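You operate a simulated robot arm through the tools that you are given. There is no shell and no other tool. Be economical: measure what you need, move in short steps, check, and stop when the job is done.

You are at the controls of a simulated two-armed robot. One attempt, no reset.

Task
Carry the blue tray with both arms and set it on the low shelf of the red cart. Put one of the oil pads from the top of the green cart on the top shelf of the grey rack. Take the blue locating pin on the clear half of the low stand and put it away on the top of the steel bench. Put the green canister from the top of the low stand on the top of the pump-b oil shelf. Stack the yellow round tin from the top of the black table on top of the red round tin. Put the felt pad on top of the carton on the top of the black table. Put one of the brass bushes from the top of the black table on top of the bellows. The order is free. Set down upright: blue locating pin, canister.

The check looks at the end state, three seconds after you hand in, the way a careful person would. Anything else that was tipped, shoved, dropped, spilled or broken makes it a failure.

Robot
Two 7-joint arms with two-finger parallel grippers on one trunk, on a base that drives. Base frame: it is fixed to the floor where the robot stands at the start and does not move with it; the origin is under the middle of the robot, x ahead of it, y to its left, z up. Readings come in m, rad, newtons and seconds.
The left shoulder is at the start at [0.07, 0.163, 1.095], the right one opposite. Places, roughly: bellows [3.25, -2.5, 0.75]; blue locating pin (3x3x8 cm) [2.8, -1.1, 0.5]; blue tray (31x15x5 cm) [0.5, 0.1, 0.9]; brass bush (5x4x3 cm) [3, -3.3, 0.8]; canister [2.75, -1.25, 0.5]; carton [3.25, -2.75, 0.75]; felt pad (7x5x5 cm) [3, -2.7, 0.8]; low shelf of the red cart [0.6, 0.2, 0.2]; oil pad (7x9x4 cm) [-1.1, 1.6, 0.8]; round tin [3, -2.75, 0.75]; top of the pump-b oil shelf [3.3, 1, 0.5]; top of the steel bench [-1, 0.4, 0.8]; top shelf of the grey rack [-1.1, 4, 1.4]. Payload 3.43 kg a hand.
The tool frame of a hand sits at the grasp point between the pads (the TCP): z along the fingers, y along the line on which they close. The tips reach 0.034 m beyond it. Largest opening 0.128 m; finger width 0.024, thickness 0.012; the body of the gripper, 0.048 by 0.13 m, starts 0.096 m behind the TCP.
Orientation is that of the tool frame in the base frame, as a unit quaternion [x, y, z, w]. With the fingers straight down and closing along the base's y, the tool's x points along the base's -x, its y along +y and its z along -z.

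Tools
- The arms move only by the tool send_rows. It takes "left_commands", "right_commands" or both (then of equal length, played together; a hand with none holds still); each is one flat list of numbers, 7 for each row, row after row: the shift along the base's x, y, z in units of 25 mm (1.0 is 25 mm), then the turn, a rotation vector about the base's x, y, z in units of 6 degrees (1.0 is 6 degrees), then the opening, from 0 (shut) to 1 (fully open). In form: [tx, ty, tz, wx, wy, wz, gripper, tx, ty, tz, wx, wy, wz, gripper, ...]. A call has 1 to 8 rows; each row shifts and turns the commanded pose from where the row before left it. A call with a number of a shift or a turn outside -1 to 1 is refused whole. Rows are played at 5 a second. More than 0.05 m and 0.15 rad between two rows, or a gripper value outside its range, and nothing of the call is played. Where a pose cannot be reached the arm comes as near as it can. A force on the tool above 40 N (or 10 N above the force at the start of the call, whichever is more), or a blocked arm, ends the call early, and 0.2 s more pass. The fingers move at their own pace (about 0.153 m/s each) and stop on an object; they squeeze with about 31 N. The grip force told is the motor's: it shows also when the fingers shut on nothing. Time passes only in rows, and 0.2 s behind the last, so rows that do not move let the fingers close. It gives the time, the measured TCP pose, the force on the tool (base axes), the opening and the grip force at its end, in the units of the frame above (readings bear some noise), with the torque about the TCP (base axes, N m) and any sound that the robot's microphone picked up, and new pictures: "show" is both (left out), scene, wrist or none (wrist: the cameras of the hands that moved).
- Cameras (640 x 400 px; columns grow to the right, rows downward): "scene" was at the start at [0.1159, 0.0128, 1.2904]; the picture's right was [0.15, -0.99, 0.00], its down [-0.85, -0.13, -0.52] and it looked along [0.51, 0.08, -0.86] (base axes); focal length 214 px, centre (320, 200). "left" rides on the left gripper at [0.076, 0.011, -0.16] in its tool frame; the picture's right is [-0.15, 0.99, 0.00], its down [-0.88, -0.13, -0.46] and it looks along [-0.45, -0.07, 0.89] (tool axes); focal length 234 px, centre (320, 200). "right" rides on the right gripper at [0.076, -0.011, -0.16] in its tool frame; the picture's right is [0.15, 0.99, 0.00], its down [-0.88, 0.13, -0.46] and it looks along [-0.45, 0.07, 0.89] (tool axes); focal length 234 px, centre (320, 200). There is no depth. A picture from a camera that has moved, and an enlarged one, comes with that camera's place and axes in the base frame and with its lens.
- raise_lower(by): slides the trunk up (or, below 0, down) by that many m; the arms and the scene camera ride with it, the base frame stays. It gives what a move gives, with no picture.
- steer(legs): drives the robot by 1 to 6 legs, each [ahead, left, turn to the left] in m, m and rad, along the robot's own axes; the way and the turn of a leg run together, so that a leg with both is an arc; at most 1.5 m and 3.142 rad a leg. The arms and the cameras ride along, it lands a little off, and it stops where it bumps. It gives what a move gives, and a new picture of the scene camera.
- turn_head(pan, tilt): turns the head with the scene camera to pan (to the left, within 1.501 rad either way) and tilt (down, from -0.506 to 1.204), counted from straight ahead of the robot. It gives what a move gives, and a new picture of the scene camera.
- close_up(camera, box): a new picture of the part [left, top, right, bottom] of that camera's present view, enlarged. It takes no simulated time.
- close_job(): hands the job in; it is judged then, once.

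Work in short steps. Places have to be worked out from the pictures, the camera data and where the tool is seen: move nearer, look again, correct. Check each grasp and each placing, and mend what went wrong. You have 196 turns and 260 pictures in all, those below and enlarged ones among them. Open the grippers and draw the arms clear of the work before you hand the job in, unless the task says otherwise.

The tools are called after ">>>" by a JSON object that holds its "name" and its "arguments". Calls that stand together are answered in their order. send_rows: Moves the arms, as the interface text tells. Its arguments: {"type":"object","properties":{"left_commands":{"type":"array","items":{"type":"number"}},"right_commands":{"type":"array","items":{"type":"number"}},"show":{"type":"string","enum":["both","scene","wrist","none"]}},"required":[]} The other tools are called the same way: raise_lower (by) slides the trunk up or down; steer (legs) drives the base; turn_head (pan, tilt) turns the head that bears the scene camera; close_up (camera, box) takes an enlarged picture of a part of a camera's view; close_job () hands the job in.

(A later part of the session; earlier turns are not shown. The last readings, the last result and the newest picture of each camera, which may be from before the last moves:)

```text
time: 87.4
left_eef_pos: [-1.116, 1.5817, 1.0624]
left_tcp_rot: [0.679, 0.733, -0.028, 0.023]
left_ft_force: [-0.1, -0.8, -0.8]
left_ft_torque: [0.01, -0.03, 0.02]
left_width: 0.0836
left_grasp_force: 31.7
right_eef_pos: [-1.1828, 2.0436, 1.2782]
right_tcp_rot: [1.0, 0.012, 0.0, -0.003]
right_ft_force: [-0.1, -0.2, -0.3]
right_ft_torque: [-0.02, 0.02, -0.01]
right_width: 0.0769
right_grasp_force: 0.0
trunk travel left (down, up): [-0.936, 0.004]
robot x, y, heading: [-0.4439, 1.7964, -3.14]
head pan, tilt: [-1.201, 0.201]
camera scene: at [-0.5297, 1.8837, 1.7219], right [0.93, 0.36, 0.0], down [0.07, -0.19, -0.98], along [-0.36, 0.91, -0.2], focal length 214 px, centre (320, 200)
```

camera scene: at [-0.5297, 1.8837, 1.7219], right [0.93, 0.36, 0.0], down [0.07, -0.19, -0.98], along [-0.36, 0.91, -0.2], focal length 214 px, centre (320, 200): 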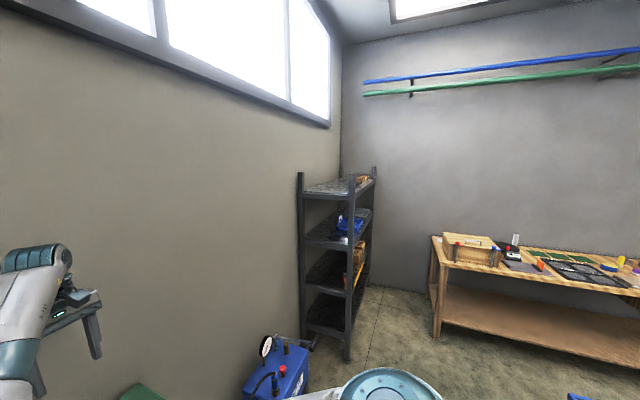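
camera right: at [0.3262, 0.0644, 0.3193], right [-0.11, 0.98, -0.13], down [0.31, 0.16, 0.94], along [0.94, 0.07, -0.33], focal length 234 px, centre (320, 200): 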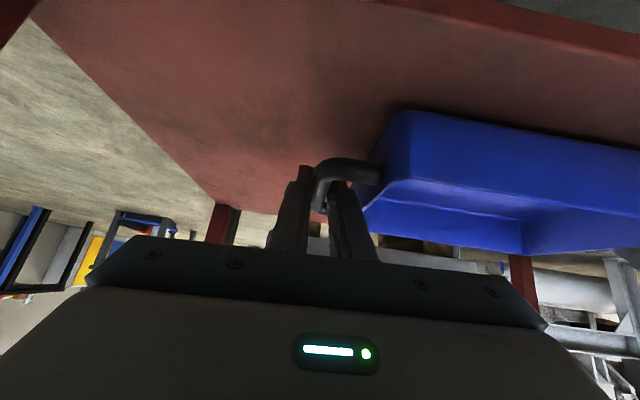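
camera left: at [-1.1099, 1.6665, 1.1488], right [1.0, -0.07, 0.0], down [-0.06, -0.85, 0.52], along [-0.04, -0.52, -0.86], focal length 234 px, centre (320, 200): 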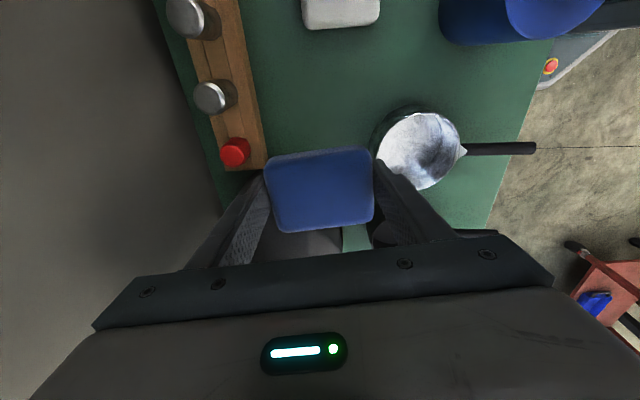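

The pad is held. The rack's open front faces +x, with its top shelf at z≈1.45, free at the near end. I back out, turn the left hand back and swing the right hand out to the side.

>>> {"name": "steer", "arguments": {"legs": [[-0.2, 0, 0]]}}

>>> {"name": "send_rows", "arguments": {"left_commands": [0, -0.3, 0.2, 0, 0, -1, 0, 0, -0.3, 0.2, 0, 0, -1, 0, 0, -0.3, 0.2, 0, 0, -1, 0, 0, -0.3, 0.2, 0, 0, -1, 0, 0, 0, 0.2, 0, 0, -1, 0, 0, 0, 0.2, 0, 0, -1, 0, 0, 0, 0.2, 0, 0, -1, 0, 0, 0, 0.2, 0, 0, -1, 0], "right_commands": [0.5, 0.9, 0, 0, 0, 0, 0.6, 0.5, 0.9, 0, 0, 0, 0, 0.6, 0.5, 0.9, 0, 0, 0, 0, 0.6, 0.5, 0.9, 0, 0, 0, 0, 0.6, 0.5, 0.9, 0, 0, 0, 0, 0.6, 0.5, 0.9, 0, 0, 0, 0, 0.6, 0.5, 0.9, 0, 0, 0, 0, 0.6, 0.5, 0.9, 0, 0, 0, 0, 0.6], "show": "none"}}

```text
time: 89.0
left_eef_pos: [-0.9161, 1.5797, 1.0618]
left_tcp_rot: [0.676, 0.736, -0.027, 0.024]
left_ft_force: [-0.5, 0.2, -0.2]
left_ft_torque: [0.01, 0.0, 0.0]
left_width: 0.0836
left_grasp_force: 30.3
right_eef_pos: [-0.9834, 2.0395, 1.2754]
right_tcp_rot: [1.0, 0.015, 0.001, -0.002]
right_ft_force: [0.2, -0.2, -0.5]
right_ft_torque: [0.02, -0.05, 0.03]
right_width: 0.0769
right_grasp_force: 0.0
trunk travel left (down, up): [-0.936, 0.004]
robot x, y, heading: [-0.2409, 1.793, -3.139]
head pan, tilt: [-1.201, 0.201]
camera scene: at [-0.3318, 1.8841, 1.7216], right [0.93, 0.37, 0.0], down [0.08, -0.19, -0.98], along [-0.36, 0.91, -0.2], focal length 214 px, centre (320, 200)
```

scene: 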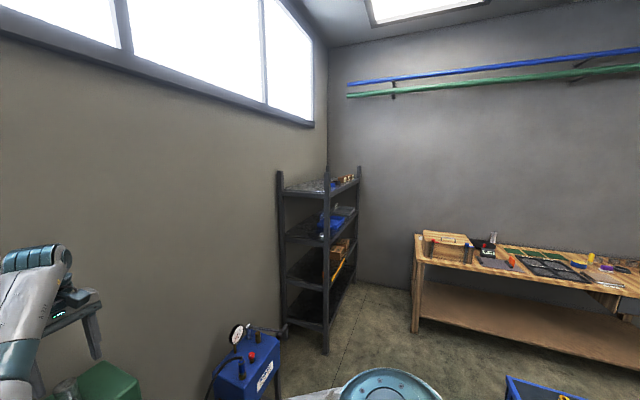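

```text
time: 90.8
left_eef_pos: [-0.9125, 1.5309, 1.1049]
left_tcp_rot: [0.914, 0.402, -0.039, 0.019]
left_ft_force: [0.8, -0.2, -0.4]
left_ft_torque: [-0.01, 0.0, -0.01]
left_width: 0.0834
left_grasp_force: 30.5
right_eef_pos: [-0.8813, 2.2212, 1.2778]
right_tcp_rot: [1.0, 0.015, 0.0, -0.002]
right_ft_force: [-1.3, 0.0, 0.1]
right_ft_torque: [-0.02, 0.01, 0.04]
right_width: 0.0768
right_grasp_force: 0.0
trunk travel left (down, up): [-0.936, 0.004]
robot x, y, heading: [-0.2408, 1.7961, -3.134]
head pan, tilt: [-1.201, 0.201]
```

Right arm swings out freely. I continue: the left hand finishes rotating and rises, the right hand pulls back.

>>> {"name": "send_rows", "arguments": {"left_commands": [0, 0, 0.9, 0, 0, -1, 0, 0, 0, 0.9, 0, 0, -1, 0, 0, 0, 0.9, 0, 0, -1, 0, 0, 0, 0.9, 0, 0, -1, 0, 0, 0, 0.9, 0, 0, -1, 0, 0, 0, 0.9, 0, 0, -1, 0, 0, 0, 0.9, 0, 0, -1, 0, 0, 0, 0.9, 0, 0, -0.5, 0], "right_commands": [0.8, 0.4, 0, 0, 0, 0, 0.6, 0.8, 0.4, 0, 0, 0, 0, 0.6, 0.8, 0.4, 0, 0, 0, 0, 0.6, 0.8, 0.4, 0, 0, 0, 0, 0.6, 0.8, 0.4, 0, 0, 0, 0, 0.6, 0.8, 0.4, 0, 0, 0, 0, 0.6, 0.8, 0.4, 0, 0, 0, 0, 0.6, 0.8, 0.4, 0, 0, 0, 0, 0.6], "show": "none"}}

>>> {"name": "turn_head", "arguments": {"pan": -1.4, "tilt": 0.6}}

```text
time: 92.6
left_eef_pos: [-0.9606, 1.521, 1.2603]
left_tcp_rot: [0.999, 0.013, -0.035, -0.005]
left_ft_force: [0.9, 0.4, 0.5]
left_ft_torque: [0.0, 0.02, 0.02]
left_width: 0.0837
left_grasp_force: 31.1
left hand out of reach, approached as far as the arm can: row 2, 3, 4, 5, 6, 7, 8
right_eef_pos: [-0.722, 2.3007, 1.2792]
right_tcp_rot: [1.0, 0.014, 0.0, -0.001]
right_ft_force: [-0.6, -0.3, -0.7]
right_ft_torque: [-0.04, -0.02, 0.0]
right_width: 0.0768
right_grasp_force: 0.1
trunk travel left (down, up): [-0.936, 0.004]
robot x, y, heading: [-0.2431, 1.7941, -3.134]
head pan, tilt: [-1.201, 0.201]
```

```text
time: 93.5
left_eef_pos: [-0.9613, 1.5202, 1.2591]
left_tcp_rot: [0.999, 0.014, -0.035, -0.005]
left_ft_force: [-0.3, 0.2, 0.3]
left_ft_torque: [-0.02, 0.01, -0.04]
left_width: 0.0834
left_grasp_force: 31.0
right_eef_pos: [-0.7234, 2.2995, 1.2794]
right_tcp_rot: [1.0, 0.015, -0.001, -0.002]
right_ft_force: [0.3, -0.1, 0.9]
right_ft_torque: [0.01, -0.03, -0.02]
right_width: 0.0768
right_grasp_force: 0.1
trunk travel left (down, up): [-0.936, 0.004]
robot x, y, heading: [-0.2406, 1.7927, -3.133]
head pan, tilt: [-1.4, 0.6]
camera scene: at [-0.3089, 1.8842, 1.6853], right [0.98, 0.18, 0.0], down [0.1, -0.56, -0.83], along [-0.15, 0.81, -0.56], focal length 214 px, centre (320, 200)
```

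scene: 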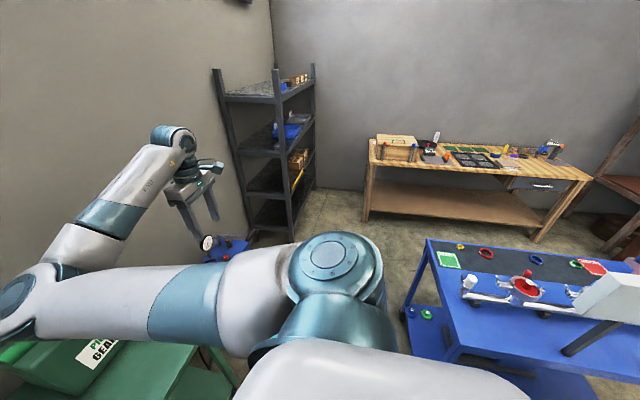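

The lane to the rack looks clear. I drive 1.1 m to the robot's right (+y) and check for drift.

>>> {"name": "steer", "arguments": {"legs": [[0, -0.75, 0]]}}

```text
time: 97.6
left_eef_pos: [-0.9665, 2.2829, 1.2585]
left_tcp_rot: [0.999, 0.014, -0.035, -0.005]
left_ft_force: [0.3, 0.0, -0.4]
left_ft_torque: [-0.02, -0.01, -0.03]
left_width: 0.0836
left_grasp_force: 31.0
right_eef_pos: [-0.7257, 3.0611, 1.2789]
right_tcp_rot: [1.0, 0.014, 0.0, -0.003]
right_ft_force: [-0.1, 0.6, 0.3]
right_ft_torque: [0.02, 0.0, -0.01]
right_width: 0.0767
right_grasp_force: 0.0
trunk travel left (down, up): [-0.936, 0.004]
robot x, y, heading: [-0.2457, 2.5577, -3.137]
head pan, tilt: [-1.4, 0.6]
camera scene: at [-0.3127, 2.6454, 1.6853], right [0.98, 0.17, 0.0], down [0.1, -0.56, -0.83], along [-0.14, 0.81, -0.56], focal length 214 px, centre (320, 200)
```

scene: 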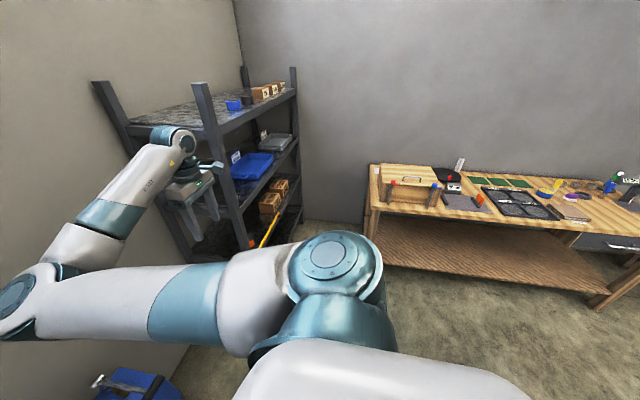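

The top shelf's near end is free (a blue object sits at y≈3.74). Before approaching I tuck the right hand back another 0.2 m.

>>> {"name": "send_rows", "arguments": {"right_commands": [1, 0.3, 0, 0, 0, 0, 0.6, 1, 0.3, 0, 0, 0, 0, 0.6, 1, 0.3, 0, 0, 0, 0, 0.6, 1, 0.3, 0, 0, 0, 0, 0.6, 1, 0.3, 0, 0, 0, 0, 0.6, 1, 0.3, 0, 0, 0, 0, 0.6, 1, 0.3, 0, 0, 0, 0, 0.6, 1, 0.3, 0, 0, 0, 0, 0.6], "show": "none"}}

>>> {"name": "steer", "arguments": {"legs": [[0, -0.55, 0]]}}

```text
time: 99.4
left_eef_pos: [-0.9661, 2.2842, 1.2606]
left_tcp_rot: [0.999, 0.014, -0.036, -0.005]
left_ft_force: [0.2, 0.5, -0.9]
left_ft_torque: [-0.02, 0.0, -0.01]
left_width: 0.0838
left_grasp_force: 30.9
right_eef_pos: [-0.5254, 3.1211, 1.2782]
right_tcp_rot: [1.0, 0.013, -0.001, -0.002]
right_ft_force: [0.9, 0.5, 0.8]
right_ft_torque: [0.04, -0.02, -0.03]
right_width: 0.0766
right_grasp_force: 0.1
trunk travel left (down, up): [-0.936, 0.004]
robot x, y, heading: [-0.2449, 2.5576, -3.138]
head pan, tilt: [-1.4, 0.6]
```

```text
time: 102.5
left_eef_pos: [-0.9686, 2.826, 1.2584]
left_tcp_rot: [0.999, 0.011, -0.035, -0.005]
left_ft_force: [0.1, -0.3, -0.4]
left_ft_torque: [0.0, 0.0, 0.0]
left_width: 0.0838
left_grasp_force: 31.1
right_eef_pos: [-0.5243, 3.661, 1.2791]
right_tcp_rot: [1.0, 0.011, -0.001, -0.003]
right_ft_force: [-1.1, -0.6, -0.4]
right_ft_torque: [0.02, -0.03, -0.01]
right_width: 0.0768
right_grasp_force: 0.1
trunk travel left (down, up): [-0.936, 0.004]
robot x, y, heading: [-0.2474, 3.0935, 3.137]
head pan, tilt: [-1.4, 0.6]
camera scene: at [-0.313, 3.1846, 1.6853], right [0.99, 0.17, 0.0], down [0.1, -0.56, -0.83], along [-0.14, 0.81, -0.56], focal length 214 px, centre (320, 200)
```

scene: 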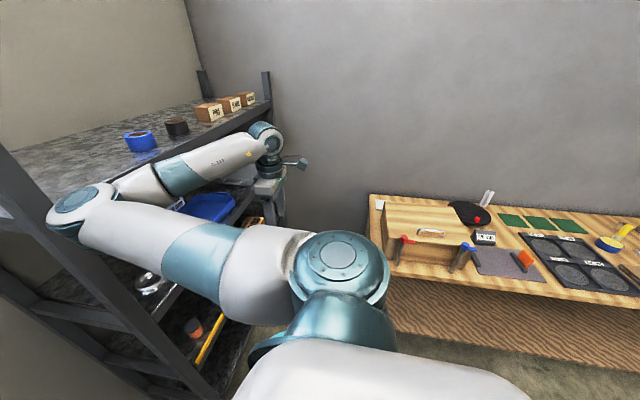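

The right elbow protrudes toward the rack, so I need to know the left arm's posture before choosing the approach. I look left.

>>> {"name": "turn_head", "arguments": {"pan": 0.4, "tilt": 0.6}}

```text
time: 104.3
left_eef_pos: [-0.9686, 2.828, 1.2588]
left_tcp_rot: [0.999, 0.012, -0.035, -0.005]
left_ft_force: [0.6, -0.1, -0.6]
left_ft_torque: [0.01, -0.01, -0.02]
left_width: 0.0837
left_grasp_force: 31.0
right_eef_pos: [-0.5242, 3.6609, 1.279]
right_tcp_rot: [1.0, 0.01, -0.001, -0.003]
right_ft_force: [-0.2, -0.8, -0.1]
right_ft_torque: [-0.01, -0.02, 0.02]
right_width: 0.077
right_grasp_force: 0.2
trunk travel left (down, up): [-0.936, 0.004]
robot x, y, heading: [-0.2451, 3.0983, 3.139]
head pan, tilt: [0.4, 0.6]
camera scene: at [-0.3796, 3.0649, 1.6852], right [-0.39, 0.92, 0.0], down [0.52, 0.22, -0.82], along [-0.76, -0.32, -0.57], focal length 214 px, centre (320, 200)
```

scene: 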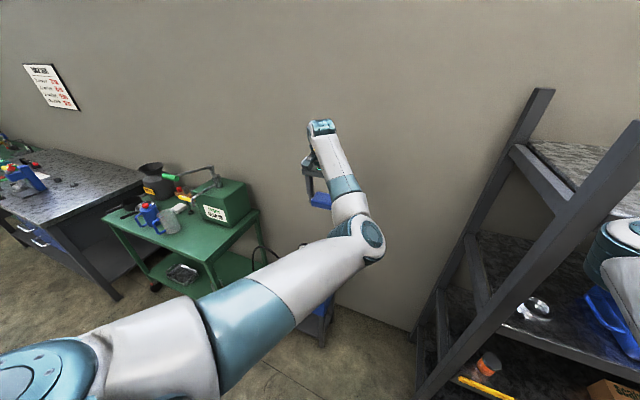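

The left elbow is on the inner side, so the forearm will come in from +y, away from the post. I raise the left hand here in the open to check height reach.

>>> {"name": "send_rows", "arguments": {"left_commands": [0, 0, 1, 0, 0.3, 0, 0, 0, 0, 1, 0, 0.3, 0, 0, 0, 0, 1, 0, 0, 0, 0, 0, 0, 1, 0, 0, 0, 0, 0, 0, 1, 0, 0, 0, 0, 0, 0, 1, 0, 0, 0, 0, 0, 0, 1, 0, 0, 0, 0, 0, 0, 1, 0, 0, 0, 0], "show": "scene"}}

```text
time: 106.1
left_eef_pos: [-0.9807, 2.8191, 1.4563]
left_tcp_rot: [0.998, 0.01, -0.067, -0.006]
left_ft_force: [0.8, -0.3, 0.1]
left_ft_torque: [0.02, -0.02, 0.02]
left_width: 0.0839
left_grasp_force: 31.5
left hand out of reach, approached as far as the arm can: row 1, 2, 4
right_eef_pos: [-0.5238, 3.6631, 1.2787]
right_tcp_rot: [1.0, 0.011, 0.0, -0.002]
right_ft_force: [-0.6, 0.5, 0.2]
right_ft_torque: [0.0, 0.0, -0.02]
right_width: 0.0769
right_grasp_force: 0.0
trunk travel left (down, up): [-0.936, 0.004]
robot x, y, heading: [-0.2488, 3.0976, 3.14]
head pan, tilt: [0.4, 0.6]
camera scene: at [-0.3785, 3.0651, 1.6852], right [-0.39, 0.92, 0.0], down [0.52, 0.22, -0.83], along [-0.76, -0.32, -0.56], focal length 214 px, centre (320, 200)
```

scene: 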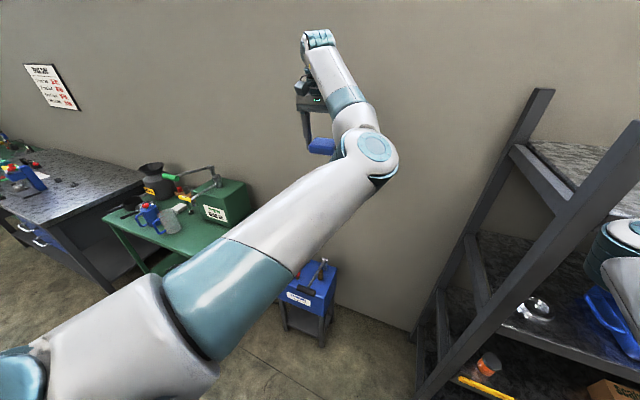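

Height is fine. I raise 0.1 m more and level the tool.

>>> {"name": "send_rows", "arguments": {"left_commands": [0, 0, 0.8, 0, -0.26, 0, 0, 0, 0, 0.8, 0, -0.26, 0, 0, 0, 0, 0.8, 0, -0.26, 0, 0, 0, 0, 0.8, 0, -0.26, 0, 0, 0, 0, 0.8, 0, -0.26, 0, 0], "show": "scene"}}

>>> {"name": "turn_head", "arguments": {"pan": -0.6, "tilt": 0.4}}

```text
time: 107.3
left_eef_pos: [-0.9806, 2.8169, 1.5593]
left_tcp_rot: [1.0, 0.012, 0.0, -0.005]
left_ft_force: [-0.5, 0.3, -0.2]
left_ft_torque: [0.04, -0.02, -0.01]
left_width: 0.0838
left_grasp_force: 30.8
right_eef_pos: [-0.5233, 3.6613, 1.2795]
right_tcp_rot: [1.0, 0.01, -0.001, -0.002]
right_ft_force: [0.2, 0.5, -0.5]
right_ft_torque: [0.02, 0.04, -0.02]
right_width: 0.0768
right_grasp_force: 0.1
trunk travel left (down, up): [-0.936, 0.004]
robot x, y, heading: [-0.2433, 3.0954, 3.141]
head pan, tilt: [0.4, 0.6]
camera scene: at [-0.3783, 3.0638, 1.6852], right [-0.39, 0.92, 0.0], down [0.52, 0.22, -0.83], along [-0.76, -0.32, -0.56], focal length 214 px, centre (320, 200)
```

scene: 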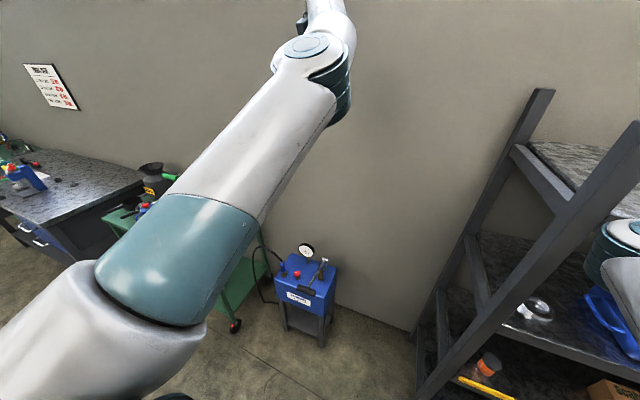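

```text
time: 108.6
left_eef_pos: [-0.9821, 2.8182, 1.5586]
left_tcp_rot: [1.0, 0.012, 0.002, -0.005]
left_ft_force: [-0.1, -0.1, 0.1]
left_ft_torque: [0.02, 0.02, -0.04]
left_width: 0.0838
left_grasp_force: 31.3
right_eef_pos: [-0.5245, 3.6616, 1.2784]
right_tcp_rot: [1.0, 0.011, 0.0, -0.003]
right_ft_force: [0.4, 0.2, 0.0]
right_ft_torque: [0.0, -0.02, 0.02]
right_width: 0.0768
right_grasp_force: 0.0
trunk travel left (down, up): [-0.936, 0.004]
robot x, y, heading: [-0.2479, 3.0947, 3.143]
head pan, tilt: [-0.6, 0.4]
camera scene: at [-0.3742, 3.1514, 1.7034], right [0.57, 0.82, 0.0], down [0.32, -0.22, -0.92], along [-0.76, 0.52, -0.39], focal length 214 px, centre (320, 200)
```

scene: 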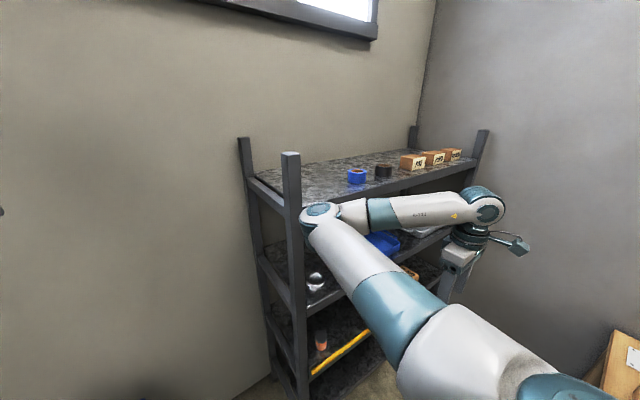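

Height is good. I shift the left hand inboard by 0.17 m and up 6 cm, so it can pass over the end posts (top z≈1.6) between front and rear.

>>> {"name": "send_rows", "arguments": {"left_commands": [-0.2, 0.85, 0.3, 0, 0, 0, 0, -0.2, 0.85, 0.3, 0, 0, 0, 0, -0.2, 0.85, 0.3, 0, 0, 0, 0, -0.2, 0.85, 0.3, 0, 0, 0, 0, -0.2, 0.85, 0.3, 0, 0, 0, 0, -0.2, 0.85, 0.3, 0, 0, 0, 0, -0.2, 0.85, 0.3, 0, 0, 0, 0, -0.2, 0.85, 0.3, 0, 0, 0, 0], "show": "scene"}}

```text
time: 110.4
left_eef_pos: [-0.9796, 2.9518, 1.5942]
left_tcp_rot: [1.0, 0.011, 0.001, -0.005]
left_ft_force: [0.2, 0.1, -0.8]
left_ft_torque: [0.0, -0.01, -0.01]
left_width: 0.0836
left_grasp_force: 31.3
left hand out of reach, approached as far as the arm can: row 4, 5, 6, 8
right_eef_pos: [-0.5265, 3.6602, 1.2787]
right_tcp_rot: [1.0, 0.012, 0.0, -0.003]
right_ft_force: [-0.5, -0.4, 0.0]
right_ft_torque: [-0.02, 0.01, 0.0]
right_width: 0.0767
right_grasp_force: 0.2
trunk travel left (down, up): [-0.936, 0.004]
robot x, y, heading: [-0.2467, 3.0952, 3.146]
head pan, tilt: [-0.6, 0.4]
camera scene: at [-0.3757, 3.1499, 1.7033], right [0.57, 0.82, 0.0], down [0.32, -0.22, -0.92], along [-0.76, 0.52, -0.39], focal length 214 px, centre (320, 200)
```

scene: 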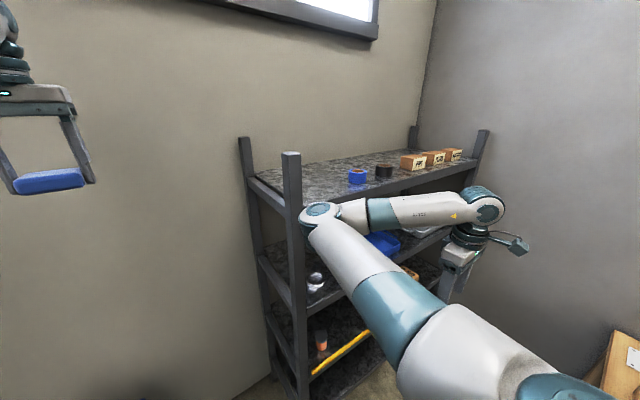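

Hand at z 1.594, pad bottom ≈1.555. I drive 0.28 m toward the rack and check clearance over the posts.

>>> {"name": "steer", "arguments": {"legs": [[0, -0.28, 0]]}}

>>> {"name": "turn_head", "arguments": {"pan": 0.0, "tilt": 0.0}}

```text
time: 112.4
left_eef_pos: [-0.9776, 3.2319, 1.5967]
left_tcp_rot: [1.0, 0.011, 0.001, -0.006]
left_ft_force: [-0.3, 0.0, -0.3]
left_ft_torque: [0.04, -0.01, 0.01]
left_width: 0.0837
left_grasp_force: 30.4
right_eef_pos: [-0.5245, 3.9401, 1.2796]
right_tcp_rot: [1.0, 0.01, -0.001, -0.004]
right_ft_force: [0.1, -0.1, 0.0]
right_ft_torque: [0.03, 0.0, 0.0]
right_width: 0.0768
right_grasp_force: 0.0
trunk travel left (down, up): [-0.936, 0.004]
robot x, y, heading: [-0.2433, 3.3763, 3.138]
head pan, tilt: [-0.6, 0.4]
camera scene: at [-0.3738, 3.4292, 1.7035], right [0.57, 0.82, 0.0], down [0.32, -0.22, -0.92], along [-0.76, 0.52, -0.39], focal length 214 px, centre (320, 200)
```

scene: 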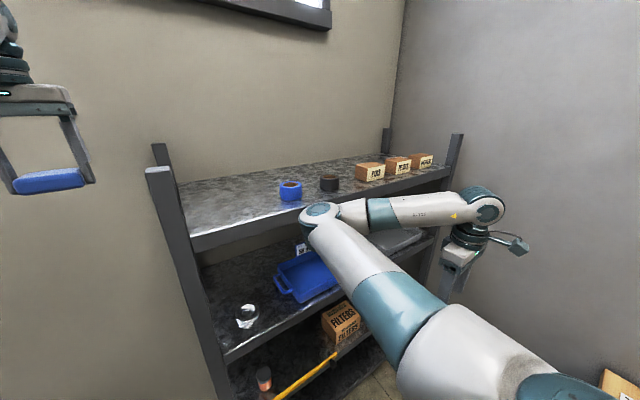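

```text
time: 113.4
left_eef_pos: [-0.9788, 3.2356, 1.5961]
left_tcp_rot: [1.0, 0.011, 0.001, -0.004]
left_ft_force: [-0.9, -0.1, 0.2]
left_ft_torque: [-0.01, 0.01, 0.03]
left_width: 0.0836
left_grasp_force: 31.4
right_eef_pos: [-0.5234, 3.944, 1.2786]
right_tcp_rot: [1.0, 0.011, 0.0, -0.002]
right_ft_force: [0.3, 0.2, -0.2]
right_ft_torque: [0.0, -0.02, 0.0]
right_width: 0.0766
right_grasp_force: 0.0
trunk travel left (down, up): [-0.936, 0.004]
robot x, y, heading: [-0.2491, 3.376, 3.138]
head pan, tilt: [0.0, 0.0]
camera scene: at [-0.3875, 3.3814, 1.7403], right [0.0, 1.0, 0.0], down [0.0, 0.0, -1.0], along [-1.0, 0.0, 0.0], focal length 214 px, centre (320, 200)
```

scene: 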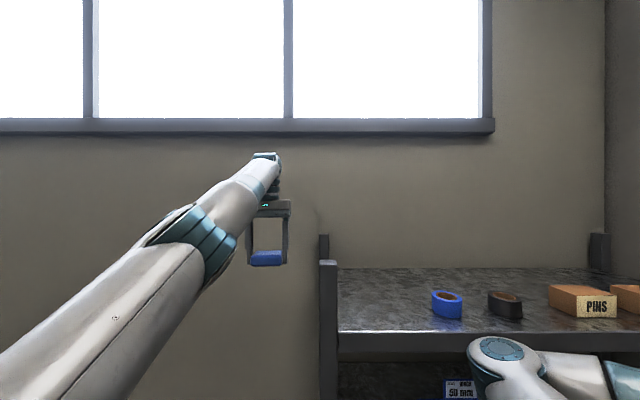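

The elbow would pass close to the front post, so I take the safer path: back off 0.25, go right 0.27, then come straight in.

>>> {"name": "steer", "arguments": {"legs": [[-0.25, 0, 0], [0, -0.27, 0]]}}

```text
time: 116.7
left_eef_pos: [-0.7246, 3.4803, 1.5972]
left_tcp_rot: [1.0, 0.013, 0.001, -0.004]
left_ft_force: [0.4, 1.1, -1.1]
left_ft_torque: [-0.03, 0.02, -0.02]
left_width: 0.0839
left_grasp_force: 31.0
right_eef_pos: [-0.2734, 4.1888, 1.2774]
right_tcp_rot: [1.0, 0.012, -0.001, -0.001]
right_ft_force: [-0.2, 1.0, -0.6]
right_ft_torque: [-0.05, 0.05, -0.02]
right_width: 0.0767
right_grasp_force: 0.1
trunk travel left (down, up): [-0.936, 0.004]
robot x, y, heading: [0.005, 3.6216, -3.141]
head pan, tilt: [0.0, 0.0]
stopped in leg 2: the robot was blocked; the commanded pose is now the measured one
camera scene: at [-0.1349, 3.6285, 1.7404], right [0.0, 1.0, 0.0], down [0.0, 0.0, -1.0], along [-1.0, 0.0, 0.0], focal length 214 px, centre (320, 200)
```

scene: 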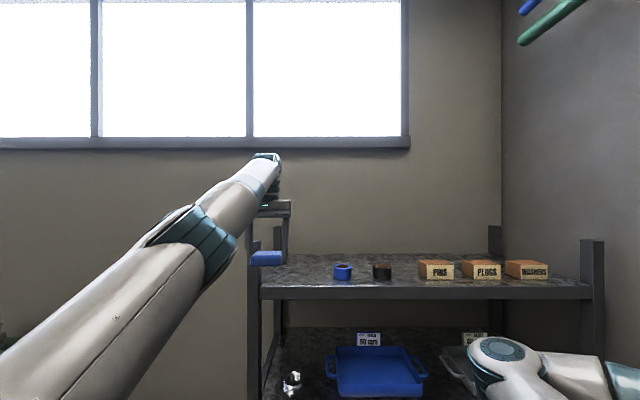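

The wood table blocks further sideways motion. I ease off 3 cm left, turn 0.08 rad right so the hand swings to y≈3.51, then drive in 0.14.

>>> {"name": "steer", "arguments": {"legs": [[0, 0.03, 0], [0, 0, -0.08], [0.13, 0, 0]]}}

```text
time: 118.8
left_eef_pos: [-0.8596, 3.5193, 1.5992]
left_tcp_rot: [1.0, -0.028, -0.001, -0.004]
left_ft_force: [1.2, 0.1, 0.1]
left_ft_torque: [0.0, 0.03, -0.01]
left_width: 0.0839
left_grasp_force: 31.3
right_eef_pos: [-0.352, 4.1903, 1.2783]
right_tcp_rot: [1.0, -0.028, -0.002, -0.002]
right_ft_force: [0.1, 0.2, -0.3]
right_ft_torque: [0.0, 0.04, 0.02]
right_width: 0.0767
right_grasp_force: 0.0
trunk travel left (down, up): [-0.936, 0.004]
robot x, y, heading: [-0.1195, 3.6, 3.062]
head pan, tilt: [0.0, 0.0]
camera scene: at [-0.2588, 3.6187, 1.7409], right [0.08, 1.0, 0.0], down [0.0, 0.0, -1.0], along [-1.0, 0.08, 0.0], focal length 214 px, centre (320, 200)
```

scene: 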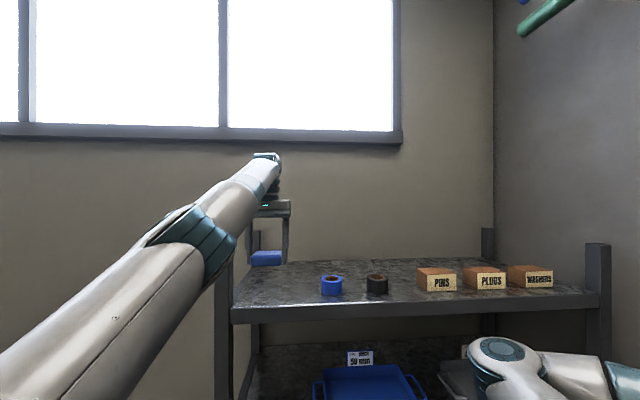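

Elbow is near the front post, so I advance only 7.5 cm, enough to have the pad well inside the shelf edge.

>>> {"name": "steer", "arguments": {"legs": [[0.078, 0, 0]]}}

>>> {"name": "send_rows", "arguments": {"left_commands": [0, 0, -0.5, 0, 0, 0, 0, 0, 0, -0.5, 0, 0, 0, 0, 0, 0, -0.5, 0, 0, 0, 0, 0, 0, -0.5, 0, 0, 0, 0], "show": "both"}}

```text
time: 119.9
left_eef_pos: [-0.929, 3.5223, 1.6017]
left_tcp_rot: [1.0, -0.029, -0.003, -0.005]
left_ft_force: [1.8, -0.6, -0.1]
left_ft_torque: [0.04, 0.12, 0.0]
left_width: 0.0839
left_grasp_force: 31.2
right_eef_pos: [-0.4244, 4.1934, 1.2827]
right_tcp_rot: [1.0, -0.029, -0.003, -0.003]
right_ft_force: [1.8, -0.1, -0.1]
right_ft_torque: [0.02, 0.09, 0.0]
right_width: 0.0769
right_grasp_force: 0.0
trunk travel left (down, up): [-0.936, 0.004]
robot x, y, heading: [-0.1969, 3.6101, 3.053]
head pan, tilt: [0.0, 0.0]
camera scene: at [-0.3284, 3.621, 1.7417], right [0.08, 1.0, 0.0], down [-0.01, 0.0, -1.0], along [-1.0, 0.08, 0.01], focal length 214 px, centre (320, 200)
```

scene: 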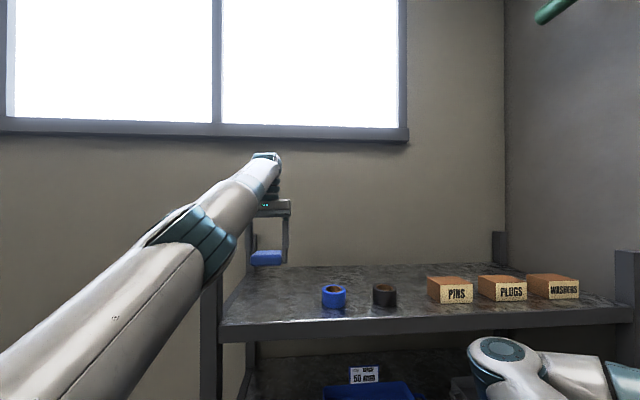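

```text
time: 120.9
left_eef_pos: [-0.9435, 3.524, 1.5441]
left_tcp_rot: [1.0, -0.027, 0.002, -0.006]
left_ft_force: [-0.3, 0.2, 0.3]
left_ft_torque: [-0.04, -0.03, -0.03]
left_width: 0.0837
left_grasp_force: 31.4
right_eef_pos: [-0.4337, 4.1963, 1.2787]
right_tcp_rot: [1.0, -0.03, 0.0, -0.002]
right_ft_force: [-0.9, 0.2, -1.1]
right_ft_torque: [-0.05, -0.03, 0.01]
right_width: 0.0769
right_grasp_force: 0.0
trunk travel left (down, up): [-0.936, 0.004]
robot x, y, heading: [-0.1958, 3.6098, 3.06]
head pan, tilt: [0.0, 0.0]
camera scene: at [-0.3446, 3.6243, 1.74], right [0.08, 1.0, 0.0], down [0.0, 0.0, -1.0], along [-1.0, 0.08, 0.0], focal length 214 px, centre (320, 200)
camera left: at [-0.8689, 3.5063, 1.705], right [-0.2, -0.98, -0.01], down [-0.87, 0.17, 0.45], along [-0.44, 0.1, -0.89], focal length 234 px, centre (320, 200)
```

scene: 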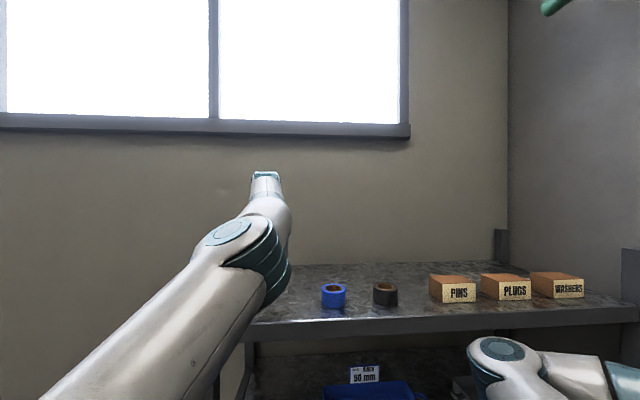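
left: 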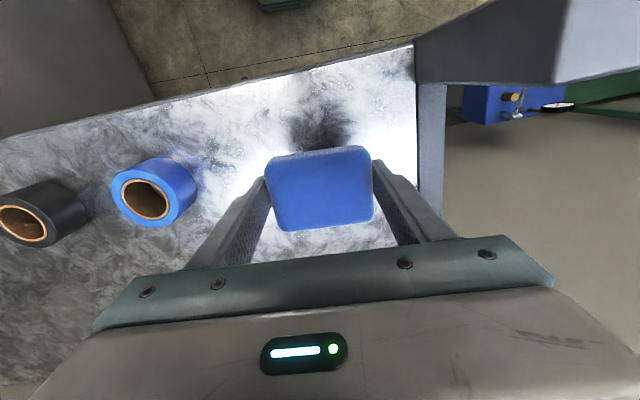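

The pad hangs over clear shelf. I lower further, watching the force.

>>> {"name": "send_rows", "arguments": {"left_commands": [0, 0, -0.5, 0, 0, 0, 0, 0, 0, -0.5, 0, 0, 0, 0, 0, 0, -0.4, 0, 0, 0, 0, 0, 0, -0.3, 0, 0, 0, 0, 0, 0, -0.2, 0, 0, 0, 0], "show": "wrist"}}

```text
time: 122.1
left_eef_pos: [-0.9444, 3.5072, 1.4876]
left_tcp_rot: [1.0, -0.016, 0.011, -0.009]
left_ft_force: [-0.5, -2.1, 2.8]
left_ft_torque: [-0.22, 0.13, 0.04]
left_width: 0.0835
left_grasp_force: 30.7
right_eef_pos: [-0.4325, 4.195, 1.2795]
right_tcp_rot: [1.0, -0.03, -0.001, -0.003]
right_ft_force: [0.1, 0.2, 0.8]
right_ft_torque: [-0.02, 0.0, 0.01]
right_width: 0.0767
right_grasp_force: 0.0
trunk travel left (down, up): [-0.936, 0.004]
robot x, y, heading: [-0.2012, 3.6071, 3.059]
head pan, tilt: [0.0, 0.0]
camera left: at [-0.8717, 3.49, 1.6487], right [-0.18, -0.98, -0.02], down [-0.89, 0.15, 0.44], along [-0.43, 0.1, -0.9], focal length 234 px, centre (320, 200)
```

left: 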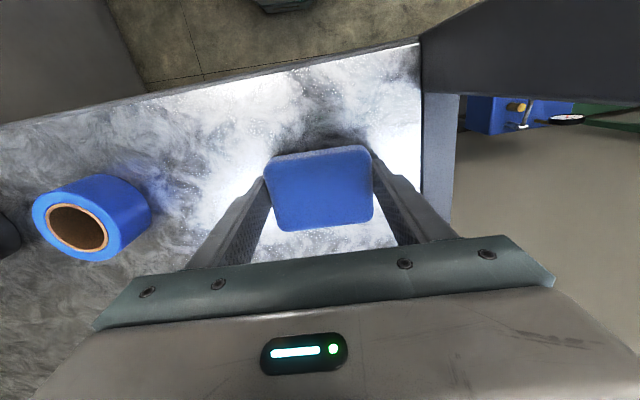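

Slight contact is beginning, so I lower a few more millimetres.

>>> {"name": "send_rows", "arguments": {"left_commands": [0, 0, -0.15, 0, 0, 0, 0, 0, 0, -0.15, 0, 0, 0, 0], "show": "scene"}}

```text
time: 122.7
left_eef_pos: [-0.943, 3.5074, 1.4856]
left_tcp_rot: [1.0, -0.016, 0.006, -0.007]
left_ft_force: [-6.1, 2.4, 30.0]
left_ft_torque: [-1.3, 0.76, -0.37]
left_width: 0.0837
left_grasp_force: 31.5
right_eef_pos: [-0.4302, 4.1949, 1.278]
right_tcp_rot: [1.0, -0.03, -0.002, -0.001]
right_ft_force: [-0.1, -0.6, -0.5]
right_ft_torque: [0.01, 0.02, 0.03]
right_width: 0.0765
right_grasp_force: 0.1
trunk travel left (down, up): [-0.936, 0.004]
robot x, y, heading: [-0.1995, 3.6092, 3.06]
head pan, tilt: [0.0, 0.0]
camera scene: at [-0.3381, 3.6249, 1.7411], right [0.08, 1.0, 0.0], down [0.0, 0.0, -1.0], along [-1.0, 0.08, 0.0], focal length 214 px, centre (320, 200)
```

scene: 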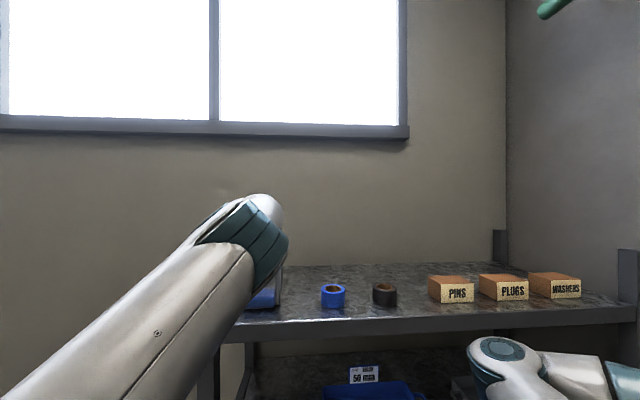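

30 N upward means the pad rests on the shelf. I open and rise.

>>> {"name": "send_rows", "arguments": {"left_commands": [0, 0, 0.1, 0, 0, 0, 0.8, 0, 0, 0, 0, 0, 0, 0.8, 0, 0, 0.6, 0, 0, 0, 0.8, 0, 0, 0.8, 0, 0, 0, 0.8, 0, 0, 0.8, 0, 0, 0, 0.8, 0, 0, 0.8, 0, 0, 0, 0.8], "show": "wrist"}}

```text
time: 124.1
left_eef_pos: [-0.942, 3.5244, 1.5689]
left_tcp_rot: [1.0, -0.029, 0.001, -0.005]
left_ft_force: [0.3, -0.6, 0.6]
left_ft_torque: [0.02, -0.02, 0.0]
left_width: 0.1022
left_grasp_force: 0.1
right_eef_pos: [-0.4308, 4.1937, 1.2788]
right_tcp_rot: [1.0, -0.03, -0.001, -0.002]
right_ft_force: [0.0, 0.1, 0.2]
right_ft_torque: [0.03, -0.01, 0.04]
right_width: 0.0768
right_grasp_force: 0.1
trunk travel left (down, up): [-0.936, 0.004]
robot x, y, heading: [-0.1999, 3.608, 3.056]
head pan, tilt: [0.0, 0.0]
camera left: at [-0.8662, 3.5063, 1.7293], right [-0.2, -0.98, -0.01], down [-0.87, 0.18, 0.46], along [-0.44, 0.1, -0.89], focal length 234 px, centre (320, 200)
```

left: 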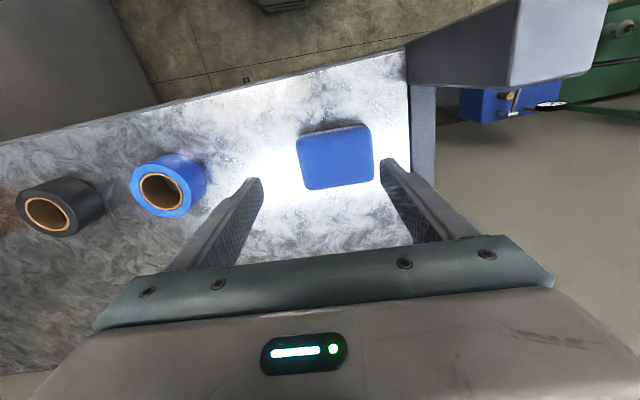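

The pad lies flat on the top shelf. I back out and retrace the lane toward the start area.

>>> {"name": "steer", "arguments": {"legs": [[-0.3, 0, 0], [0, 0.3, 0.08], [0.33, 0, 0], [0, 1.4, 0]]}}

```text
time: 136.1
left_eef_pos: [-0.9914, 1.7431, 1.5697]
left_tcp_rot: [1.0, 0.007, -0.001, -0.004]
left_ft_force: [-0.2, -0.2, 0.5]
left_ft_torque: [-0.02, -0.01, -0.05]
left_width: 0.1025
left_grasp_force: 0.3
right_eef_pos: [-0.5306, 2.4461, 1.2789]
right_tcp_rot: [1.0, 0.006, -0.001, -0.002]
right_ft_force: [-0.6, -0.1, -0.6]
right_ft_torque: [0.01, -0.03, 0.02]
right_width: 0.0768
right_grasp_force: 0.1
trunk travel left (down, up): [-0.936, 0.004]
robot x, y, heading: [-0.258, 1.8762, 3.129]
head pan, tilt: [0.0, 0.0]
camera scene: at [-0.399, 1.8835, 1.7404], right [0.01, 1.0, 0.0], down [0.0, 0.0, -1.0], along [-1.0, 0.01, 0.0], focal length 214 px, centre (320, 200)
```

scene: 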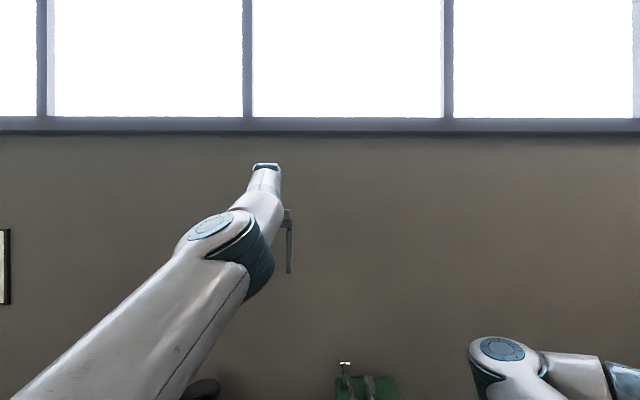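

Clean. I continue to y≈-0.65, turn to face +x, and look ahead.

>>> {"name": "steer", "arguments": {"legs": [[0, 1.5, 0], [0, 1.02, 0], [0, 0, -1.56], [0, 0, -1.56]]}}

>>> {"name": "turn_head", "arguments": {"pan": -0.35, "tilt": 0.4}}

```text
time: 156.0
left_eef_pos: [0.4454, -0.4948, 1.5683]
left_tcp_rot: [-0.001, 1.0, -0.006, -0.001]
left_ft_force: [-0.1, 0.1, 0.6]
left_ft_torque: [0.0, -0.03, -0.04]
left_width: 0.1023
left_grasp_force: 0.0
right_eef_pos: [-0.0257, -1.1926, 1.2783]
right_tcp_rot: [0.001, 1.0, -0.002, 0.001]
right_ft_force: [-0.4, 0.5, 0.7]
right_ft_torque: [0.0, -0.03, 0.03]
right_width: 0.077
right_grasp_force: 0.0
trunk travel left (down, up): [-0.936, 0.004]
robot x, y, heading: [-0.2926, -0.6218, -0.025]
head pan, tilt: [0.0, 0.0]
camera scene: at [-0.1523, -0.6228, 1.7404], right [-0.02, -1.0, 0.0], down [0.0, 0.0, -1.0], along [1.0, -0.02, 0.0], focal length 214 px, centre (320, 200)
```

scene: 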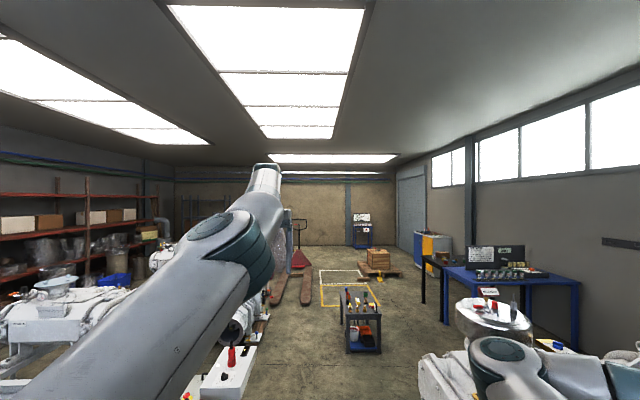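

```text
time: 156.9
left_eef_pos: [0.4443, -0.4967, 1.5694]
left_tcp_rot: [-0.002, 1.0, -0.004, -0.001]
left_ft_force: [0.7, 0.5, 0.3]
left_ft_torque: [-0.01, 0.0, -0.03]
left_width: 0.1024
left_grasp_force: 0.1
right_eef_pos: [-0.0262, -1.1935, 1.2789]
right_tcp_rot: [0.001, 1.0, -0.003, 0.0]
right_ft_force: [0.0, -0.2, -0.2]
right_ft_torque: [0.02, 0.01, -0.02]
right_width: 0.0768
right_grasp_force: 0.0
trunk travel left (down, up): [-0.936, 0.004]
robot x, y, heading: [-0.2933, -0.6252, -0.026]
head pan, tilt: [-0.351, 0.4]
camera scene: at [-0.1563, -0.6553, 1.7035], right [-0.37, -0.93, 0.0], down [-0.36, 0.14, -0.92], along [0.86, -0.34, -0.39], focal length 214 px, centre (320, 200)
```

scene: 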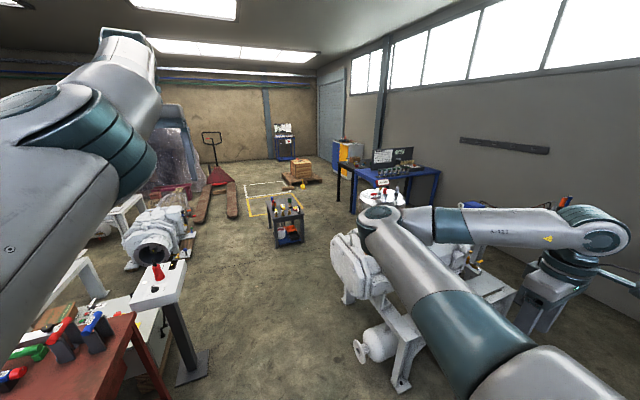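

The passage between the pedestal (y≈-0.25) and the pump (y≈-1.2) is about 0.9 m wide. I bring the right hand inboard, then drive forward in the middle of it.

>>> {"name": "send_rows", "arguments": {"right_commands": [0.7, 0.9, 0, 0, 0, 0, 0.6, 0.7, 0.9, 0, 0, 0, 0, 0.6, 0.7, 0.9, 0, 0, 0, 0, 0.6, 0.7, 0.9, 0, 0, 0, 0, 0.6, 0.7, 0.9, 0, 0, 0, 0, 0.6, 0.7, 0.9, 0, 0, 0, 0, 0.6, 0.7, 0.9, 0, 0, 0, 0, 0.6, 0.7, 0.9, 0, 0, 0, 0, 0.6], "left_commands": [0, 0, -1, 0, 0, 0, 0.8, 0, 0, -1, 0, 0, 0, 0.8, 0, 0, -1, 0, 0, 0, 0.8, 0, 0, -1, 0, 0, 0, 0.8, 0, 0, -1, 0, 0, 0, 0.8, 0, 0, -1, 0, 0, 0, 0.8, 0, 0, -1, 0, 0, 0, 0.8, 0, 0, -1, 0, 0, 0, 0.8], "show": "none"}}

>>> {"name": "steer", "arguments": {"legs": [[0, -0.07, 0.025], [1.5, 0, 0]]}}

```text
time: 158.7
left_eef_pos: [0.4528, -0.4828, 1.3743]
left_tcp_rot: [-0.007, 1.0, -0.015, -0.001]
left_ft_force: [1.2, 0.6, 0.3]
left_ft_torque: [-0.01, -0.01, 0.01]
left_width: 0.1026
left_grasp_force: 0.0
left hand out of reach, approached as far as the arm can: row 7, 8
right_eef_pos: [0.1076, -1.0259, 1.2793]
right_tcp_rot: [0.0, 1.0, -0.002, 0.001]
right_ft_force: [-0.2, 0.3, 0.3]
right_ft_torque: [0.03, 0.0, 0.02]
right_width: 0.0769
right_grasp_force: 0.0
right hand out of reach, approached as far as the arm can: row 8
trunk travel left (down, up): [-0.936, 0.004]
robot x, y, heading: [-0.2891, -0.6216, -0.026]
head pan, tilt: [-0.351, 0.4]
```

```text
time: 166.5
left_eef_pos: [1.8918, -0.5143, 1.3722]
left_tcp_rot: [-0.026, 1.0, -0.012, -0.003]
left_ft_force: [-1.0, 0.4, -0.2]
left_ft_torque: [-0.01, -0.01, 0.01]
left_width: 0.1026
left_grasp_force: 0.0
right_eef_pos: [1.5669, -1.0729, 1.2794]
right_tcp_rot: [-0.017, 1.0, -0.001, 0.001]
right_ft_force: [-0.5, 0.6, 0.2]
right_ft_torque: [0.02, -0.01, 0.0]
right_width: 0.0766
right_grasp_force: 0.1
trunk travel left (down, up): [-0.936, 0.004]
robot x, y, heading: [1.1554, -0.6825, 0.014]
head pan, tilt: [-0.351, 0.4]
camera scene: at [1.2899, -0.7106, 1.7035], right [-0.33, -0.94, 0.0], down [-0.37, 0.13, -0.92], along [0.87, -0.31, -0.39], focal length 214 px, centre (320, 200)
```

scene: 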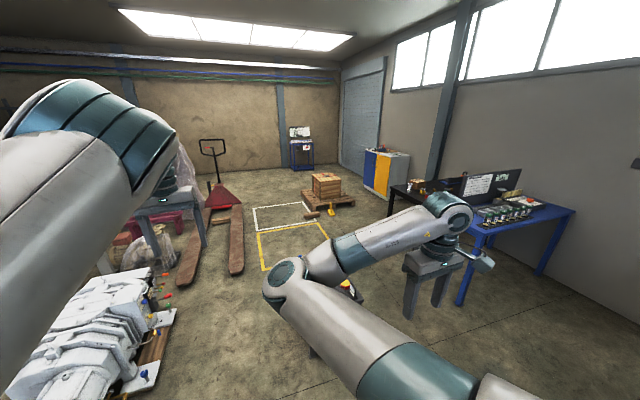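

I turn right by 0.7 rad so that the low stand and black table show between the arms.

>>> {"name": "steer", "arguments": {"legs": [[0.35, 0.1, 0], [0, 0, -0.75]]}}

>>> {"name": "turn_head", "arguments": {"pan": 0.15, "tilt": 0.45}}

```text
time: 170.8
left_eef_pos: [2.1665, -0.9502, 1.3702]
left_tcp_rot: [0.336, 0.942, -0.011, -0.007]
left_ft_force: [0.5, -1.0, 0.1]
left_ft_torque: [-0.03, -0.01, 0.0]
left_width: 0.1023
left_grasp_force: 0.1
right_eef_pos: [1.5489, -1.1456, 1.2799]
right_tcp_rot: [0.346, 0.938, -0.002, 0.0]
right_ft_force: [-0.2, 0.0, -0.3]
right_ft_torque: [0.02, 0.0, -0.01]
right_width: 0.0772
right_grasp_force: 0.1
trunk travel left (down, up): [-0.936, 0.004]
robot x, y, heading: [1.5078, -0.5811, -0.728]
head pan, tilt: [-0.351, 0.4]
camera scene: at [1.5875, -0.6908, 1.7034], right [-0.88, -0.47, 0.0], down [-0.18, 0.34, -0.92], along [0.44, -0.81, -0.39], focal length 214 px, centre (320, 200)
```

scene: 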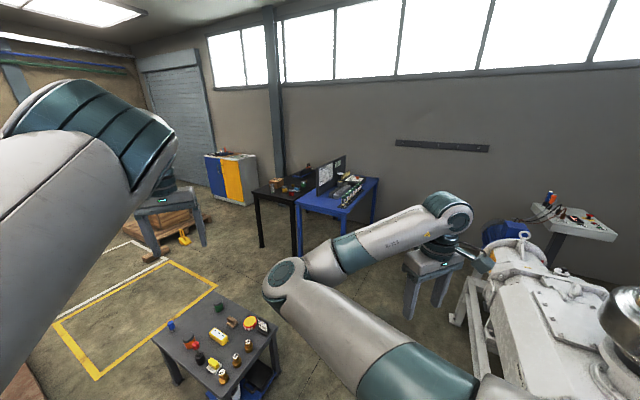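

```text
time: 171.7
left_eef_pos: [2.1675, -0.9508, 1.3697]
left_tcp_rot: [0.336, 0.942, -0.011, -0.007]
left_ft_force: [0.0, -0.1, -0.5]
left_ft_torque: [0.02, 0.0, 0.0]
left_width: 0.1024
left_grasp_force: 0.1
right_eef_pos: [1.5485, -1.1449, 1.2792]
right_tcp_rot: [0.345, 0.938, -0.002, 0.0]
right_ft_force: [0.2, -0.2, 0.3]
right_ft_torque: [0.0, 0.03, -0.01]
right_width: 0.0768
right_grasp_force: 0.1
trunk travel left (down, up): [-0.936, 0.004]
robot x, y, heading: [1.5087, -0.5788, -0.731]
head pan, tilt: [0.15, 0.45]
camera scene: at [1.6201, -0.6603, 1.6987], right [-0.55, -0.84, 0.0], down [-0.36, 0.24, -0.9], along [0.75, -0.49, -0.44], focal length 214 px, centre (320, 200)
```

scene: 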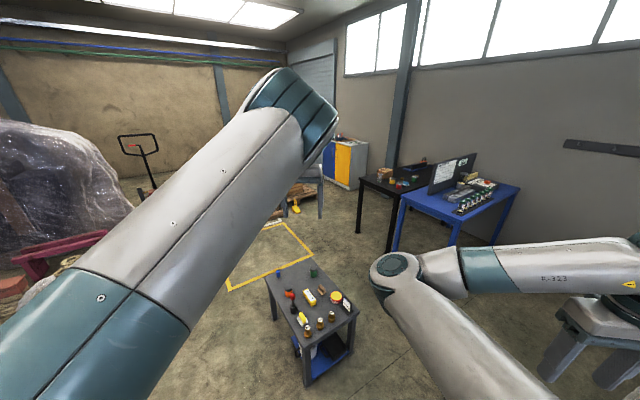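

The low stand is at x 2.28–2.9, y -1.4…-1.0, and the black table at x≈2.93–3.45, y<-2.5. I'll go round between the stand and the blue table to reach the black table's +x side.

>>> {"name": "steer", "arguments": {"legs": [[0, 0, 0.73], [0.2, 0, 0], [0, -1.24, 0], [0.9, 0, 0]]}}

>>> {"name": "turn_head", "arguments": {"pan": -0.15, "tilt": 0.6}}

```text
time: 185.6
left_eef_pos: [3.3538, -1.6816, 1.3709]
left_tcp_rot: [-0.022, 1.0, -0.012, -0.003]
left_ft_force: [0.0, 0.2, 0.8]
left_ft_torque: [0.01, -0.02, 0.02]
left_width: 0.1024
left_grasp_force: 0.0
right_eef_pos: [3.021, -2.2376, 1.2802]
right_tcp_rot: [-0.011, 1.0, -0.002, 0.0]
right_ft_force: [1.1, -0.1, -0.2]
right_ft_torque: [-0.02, -0.01, 0.01]
right_width: 0.0765
right_grasp_force: 0.0
trunk travel left (down, up): [-0.936, 0.004]
robot x, y, heading: [2.616, -1.8425, -0.004]
head pan, tilt: [0.15, 0.45]
camera scene: at [2.7527, -1.8261, 1.6989], right [0.15, -0.99, 0.0], down [-0.43, -0.07, -0.9], along [0.89, 0.13, -0.43], focal length 214 px, centre (320, 200)
```

scene: 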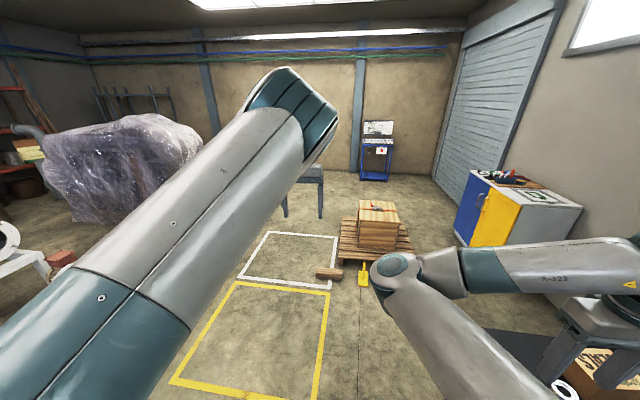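

```text
time: 186.4
left_eef_pos: [3.3534, -1.6818, 1.3696]
left_tcp_rot: [-0.022, 1.0, -0.013, -0.004]
left_ft_force: [0.6, 0.2, 0.1]
left_ft_torque: [0.0, 0.05, -0.02]
left_width: 0.1022
left_grasp_force: 0.1
right_eef_pos: [3.0223, -2.2373, 1.279]
right_tcp_rot: [-0.012, 1.0, -0.002, 0.0]
right_ft_force: [0.5, -0.3, -0.1]
right_ft_torque: [-0.03, -0.01, 0.04]
right_width: 0.0767
right_grasp_force: 0.0
trunk travel left (down, up): [-0.936, 0.004]
robot x, y, heading: [2.6138, -1.8435, 0.001]
head pan, tilt: [-0.15, 0.6]
camera scene: at [2.7511, -1.853, 1.6852], right [-0.15, -0.99, 0.0], down [-0.56, 0.08, -0.82], along [0.82, -0.12, -0.57], focal length 214 px, centre (320, 200)
```

scene: 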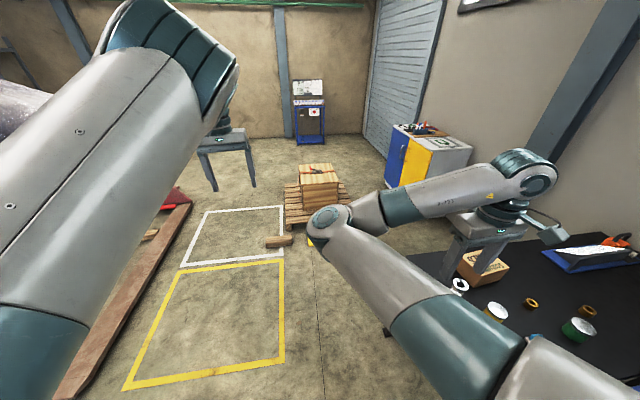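

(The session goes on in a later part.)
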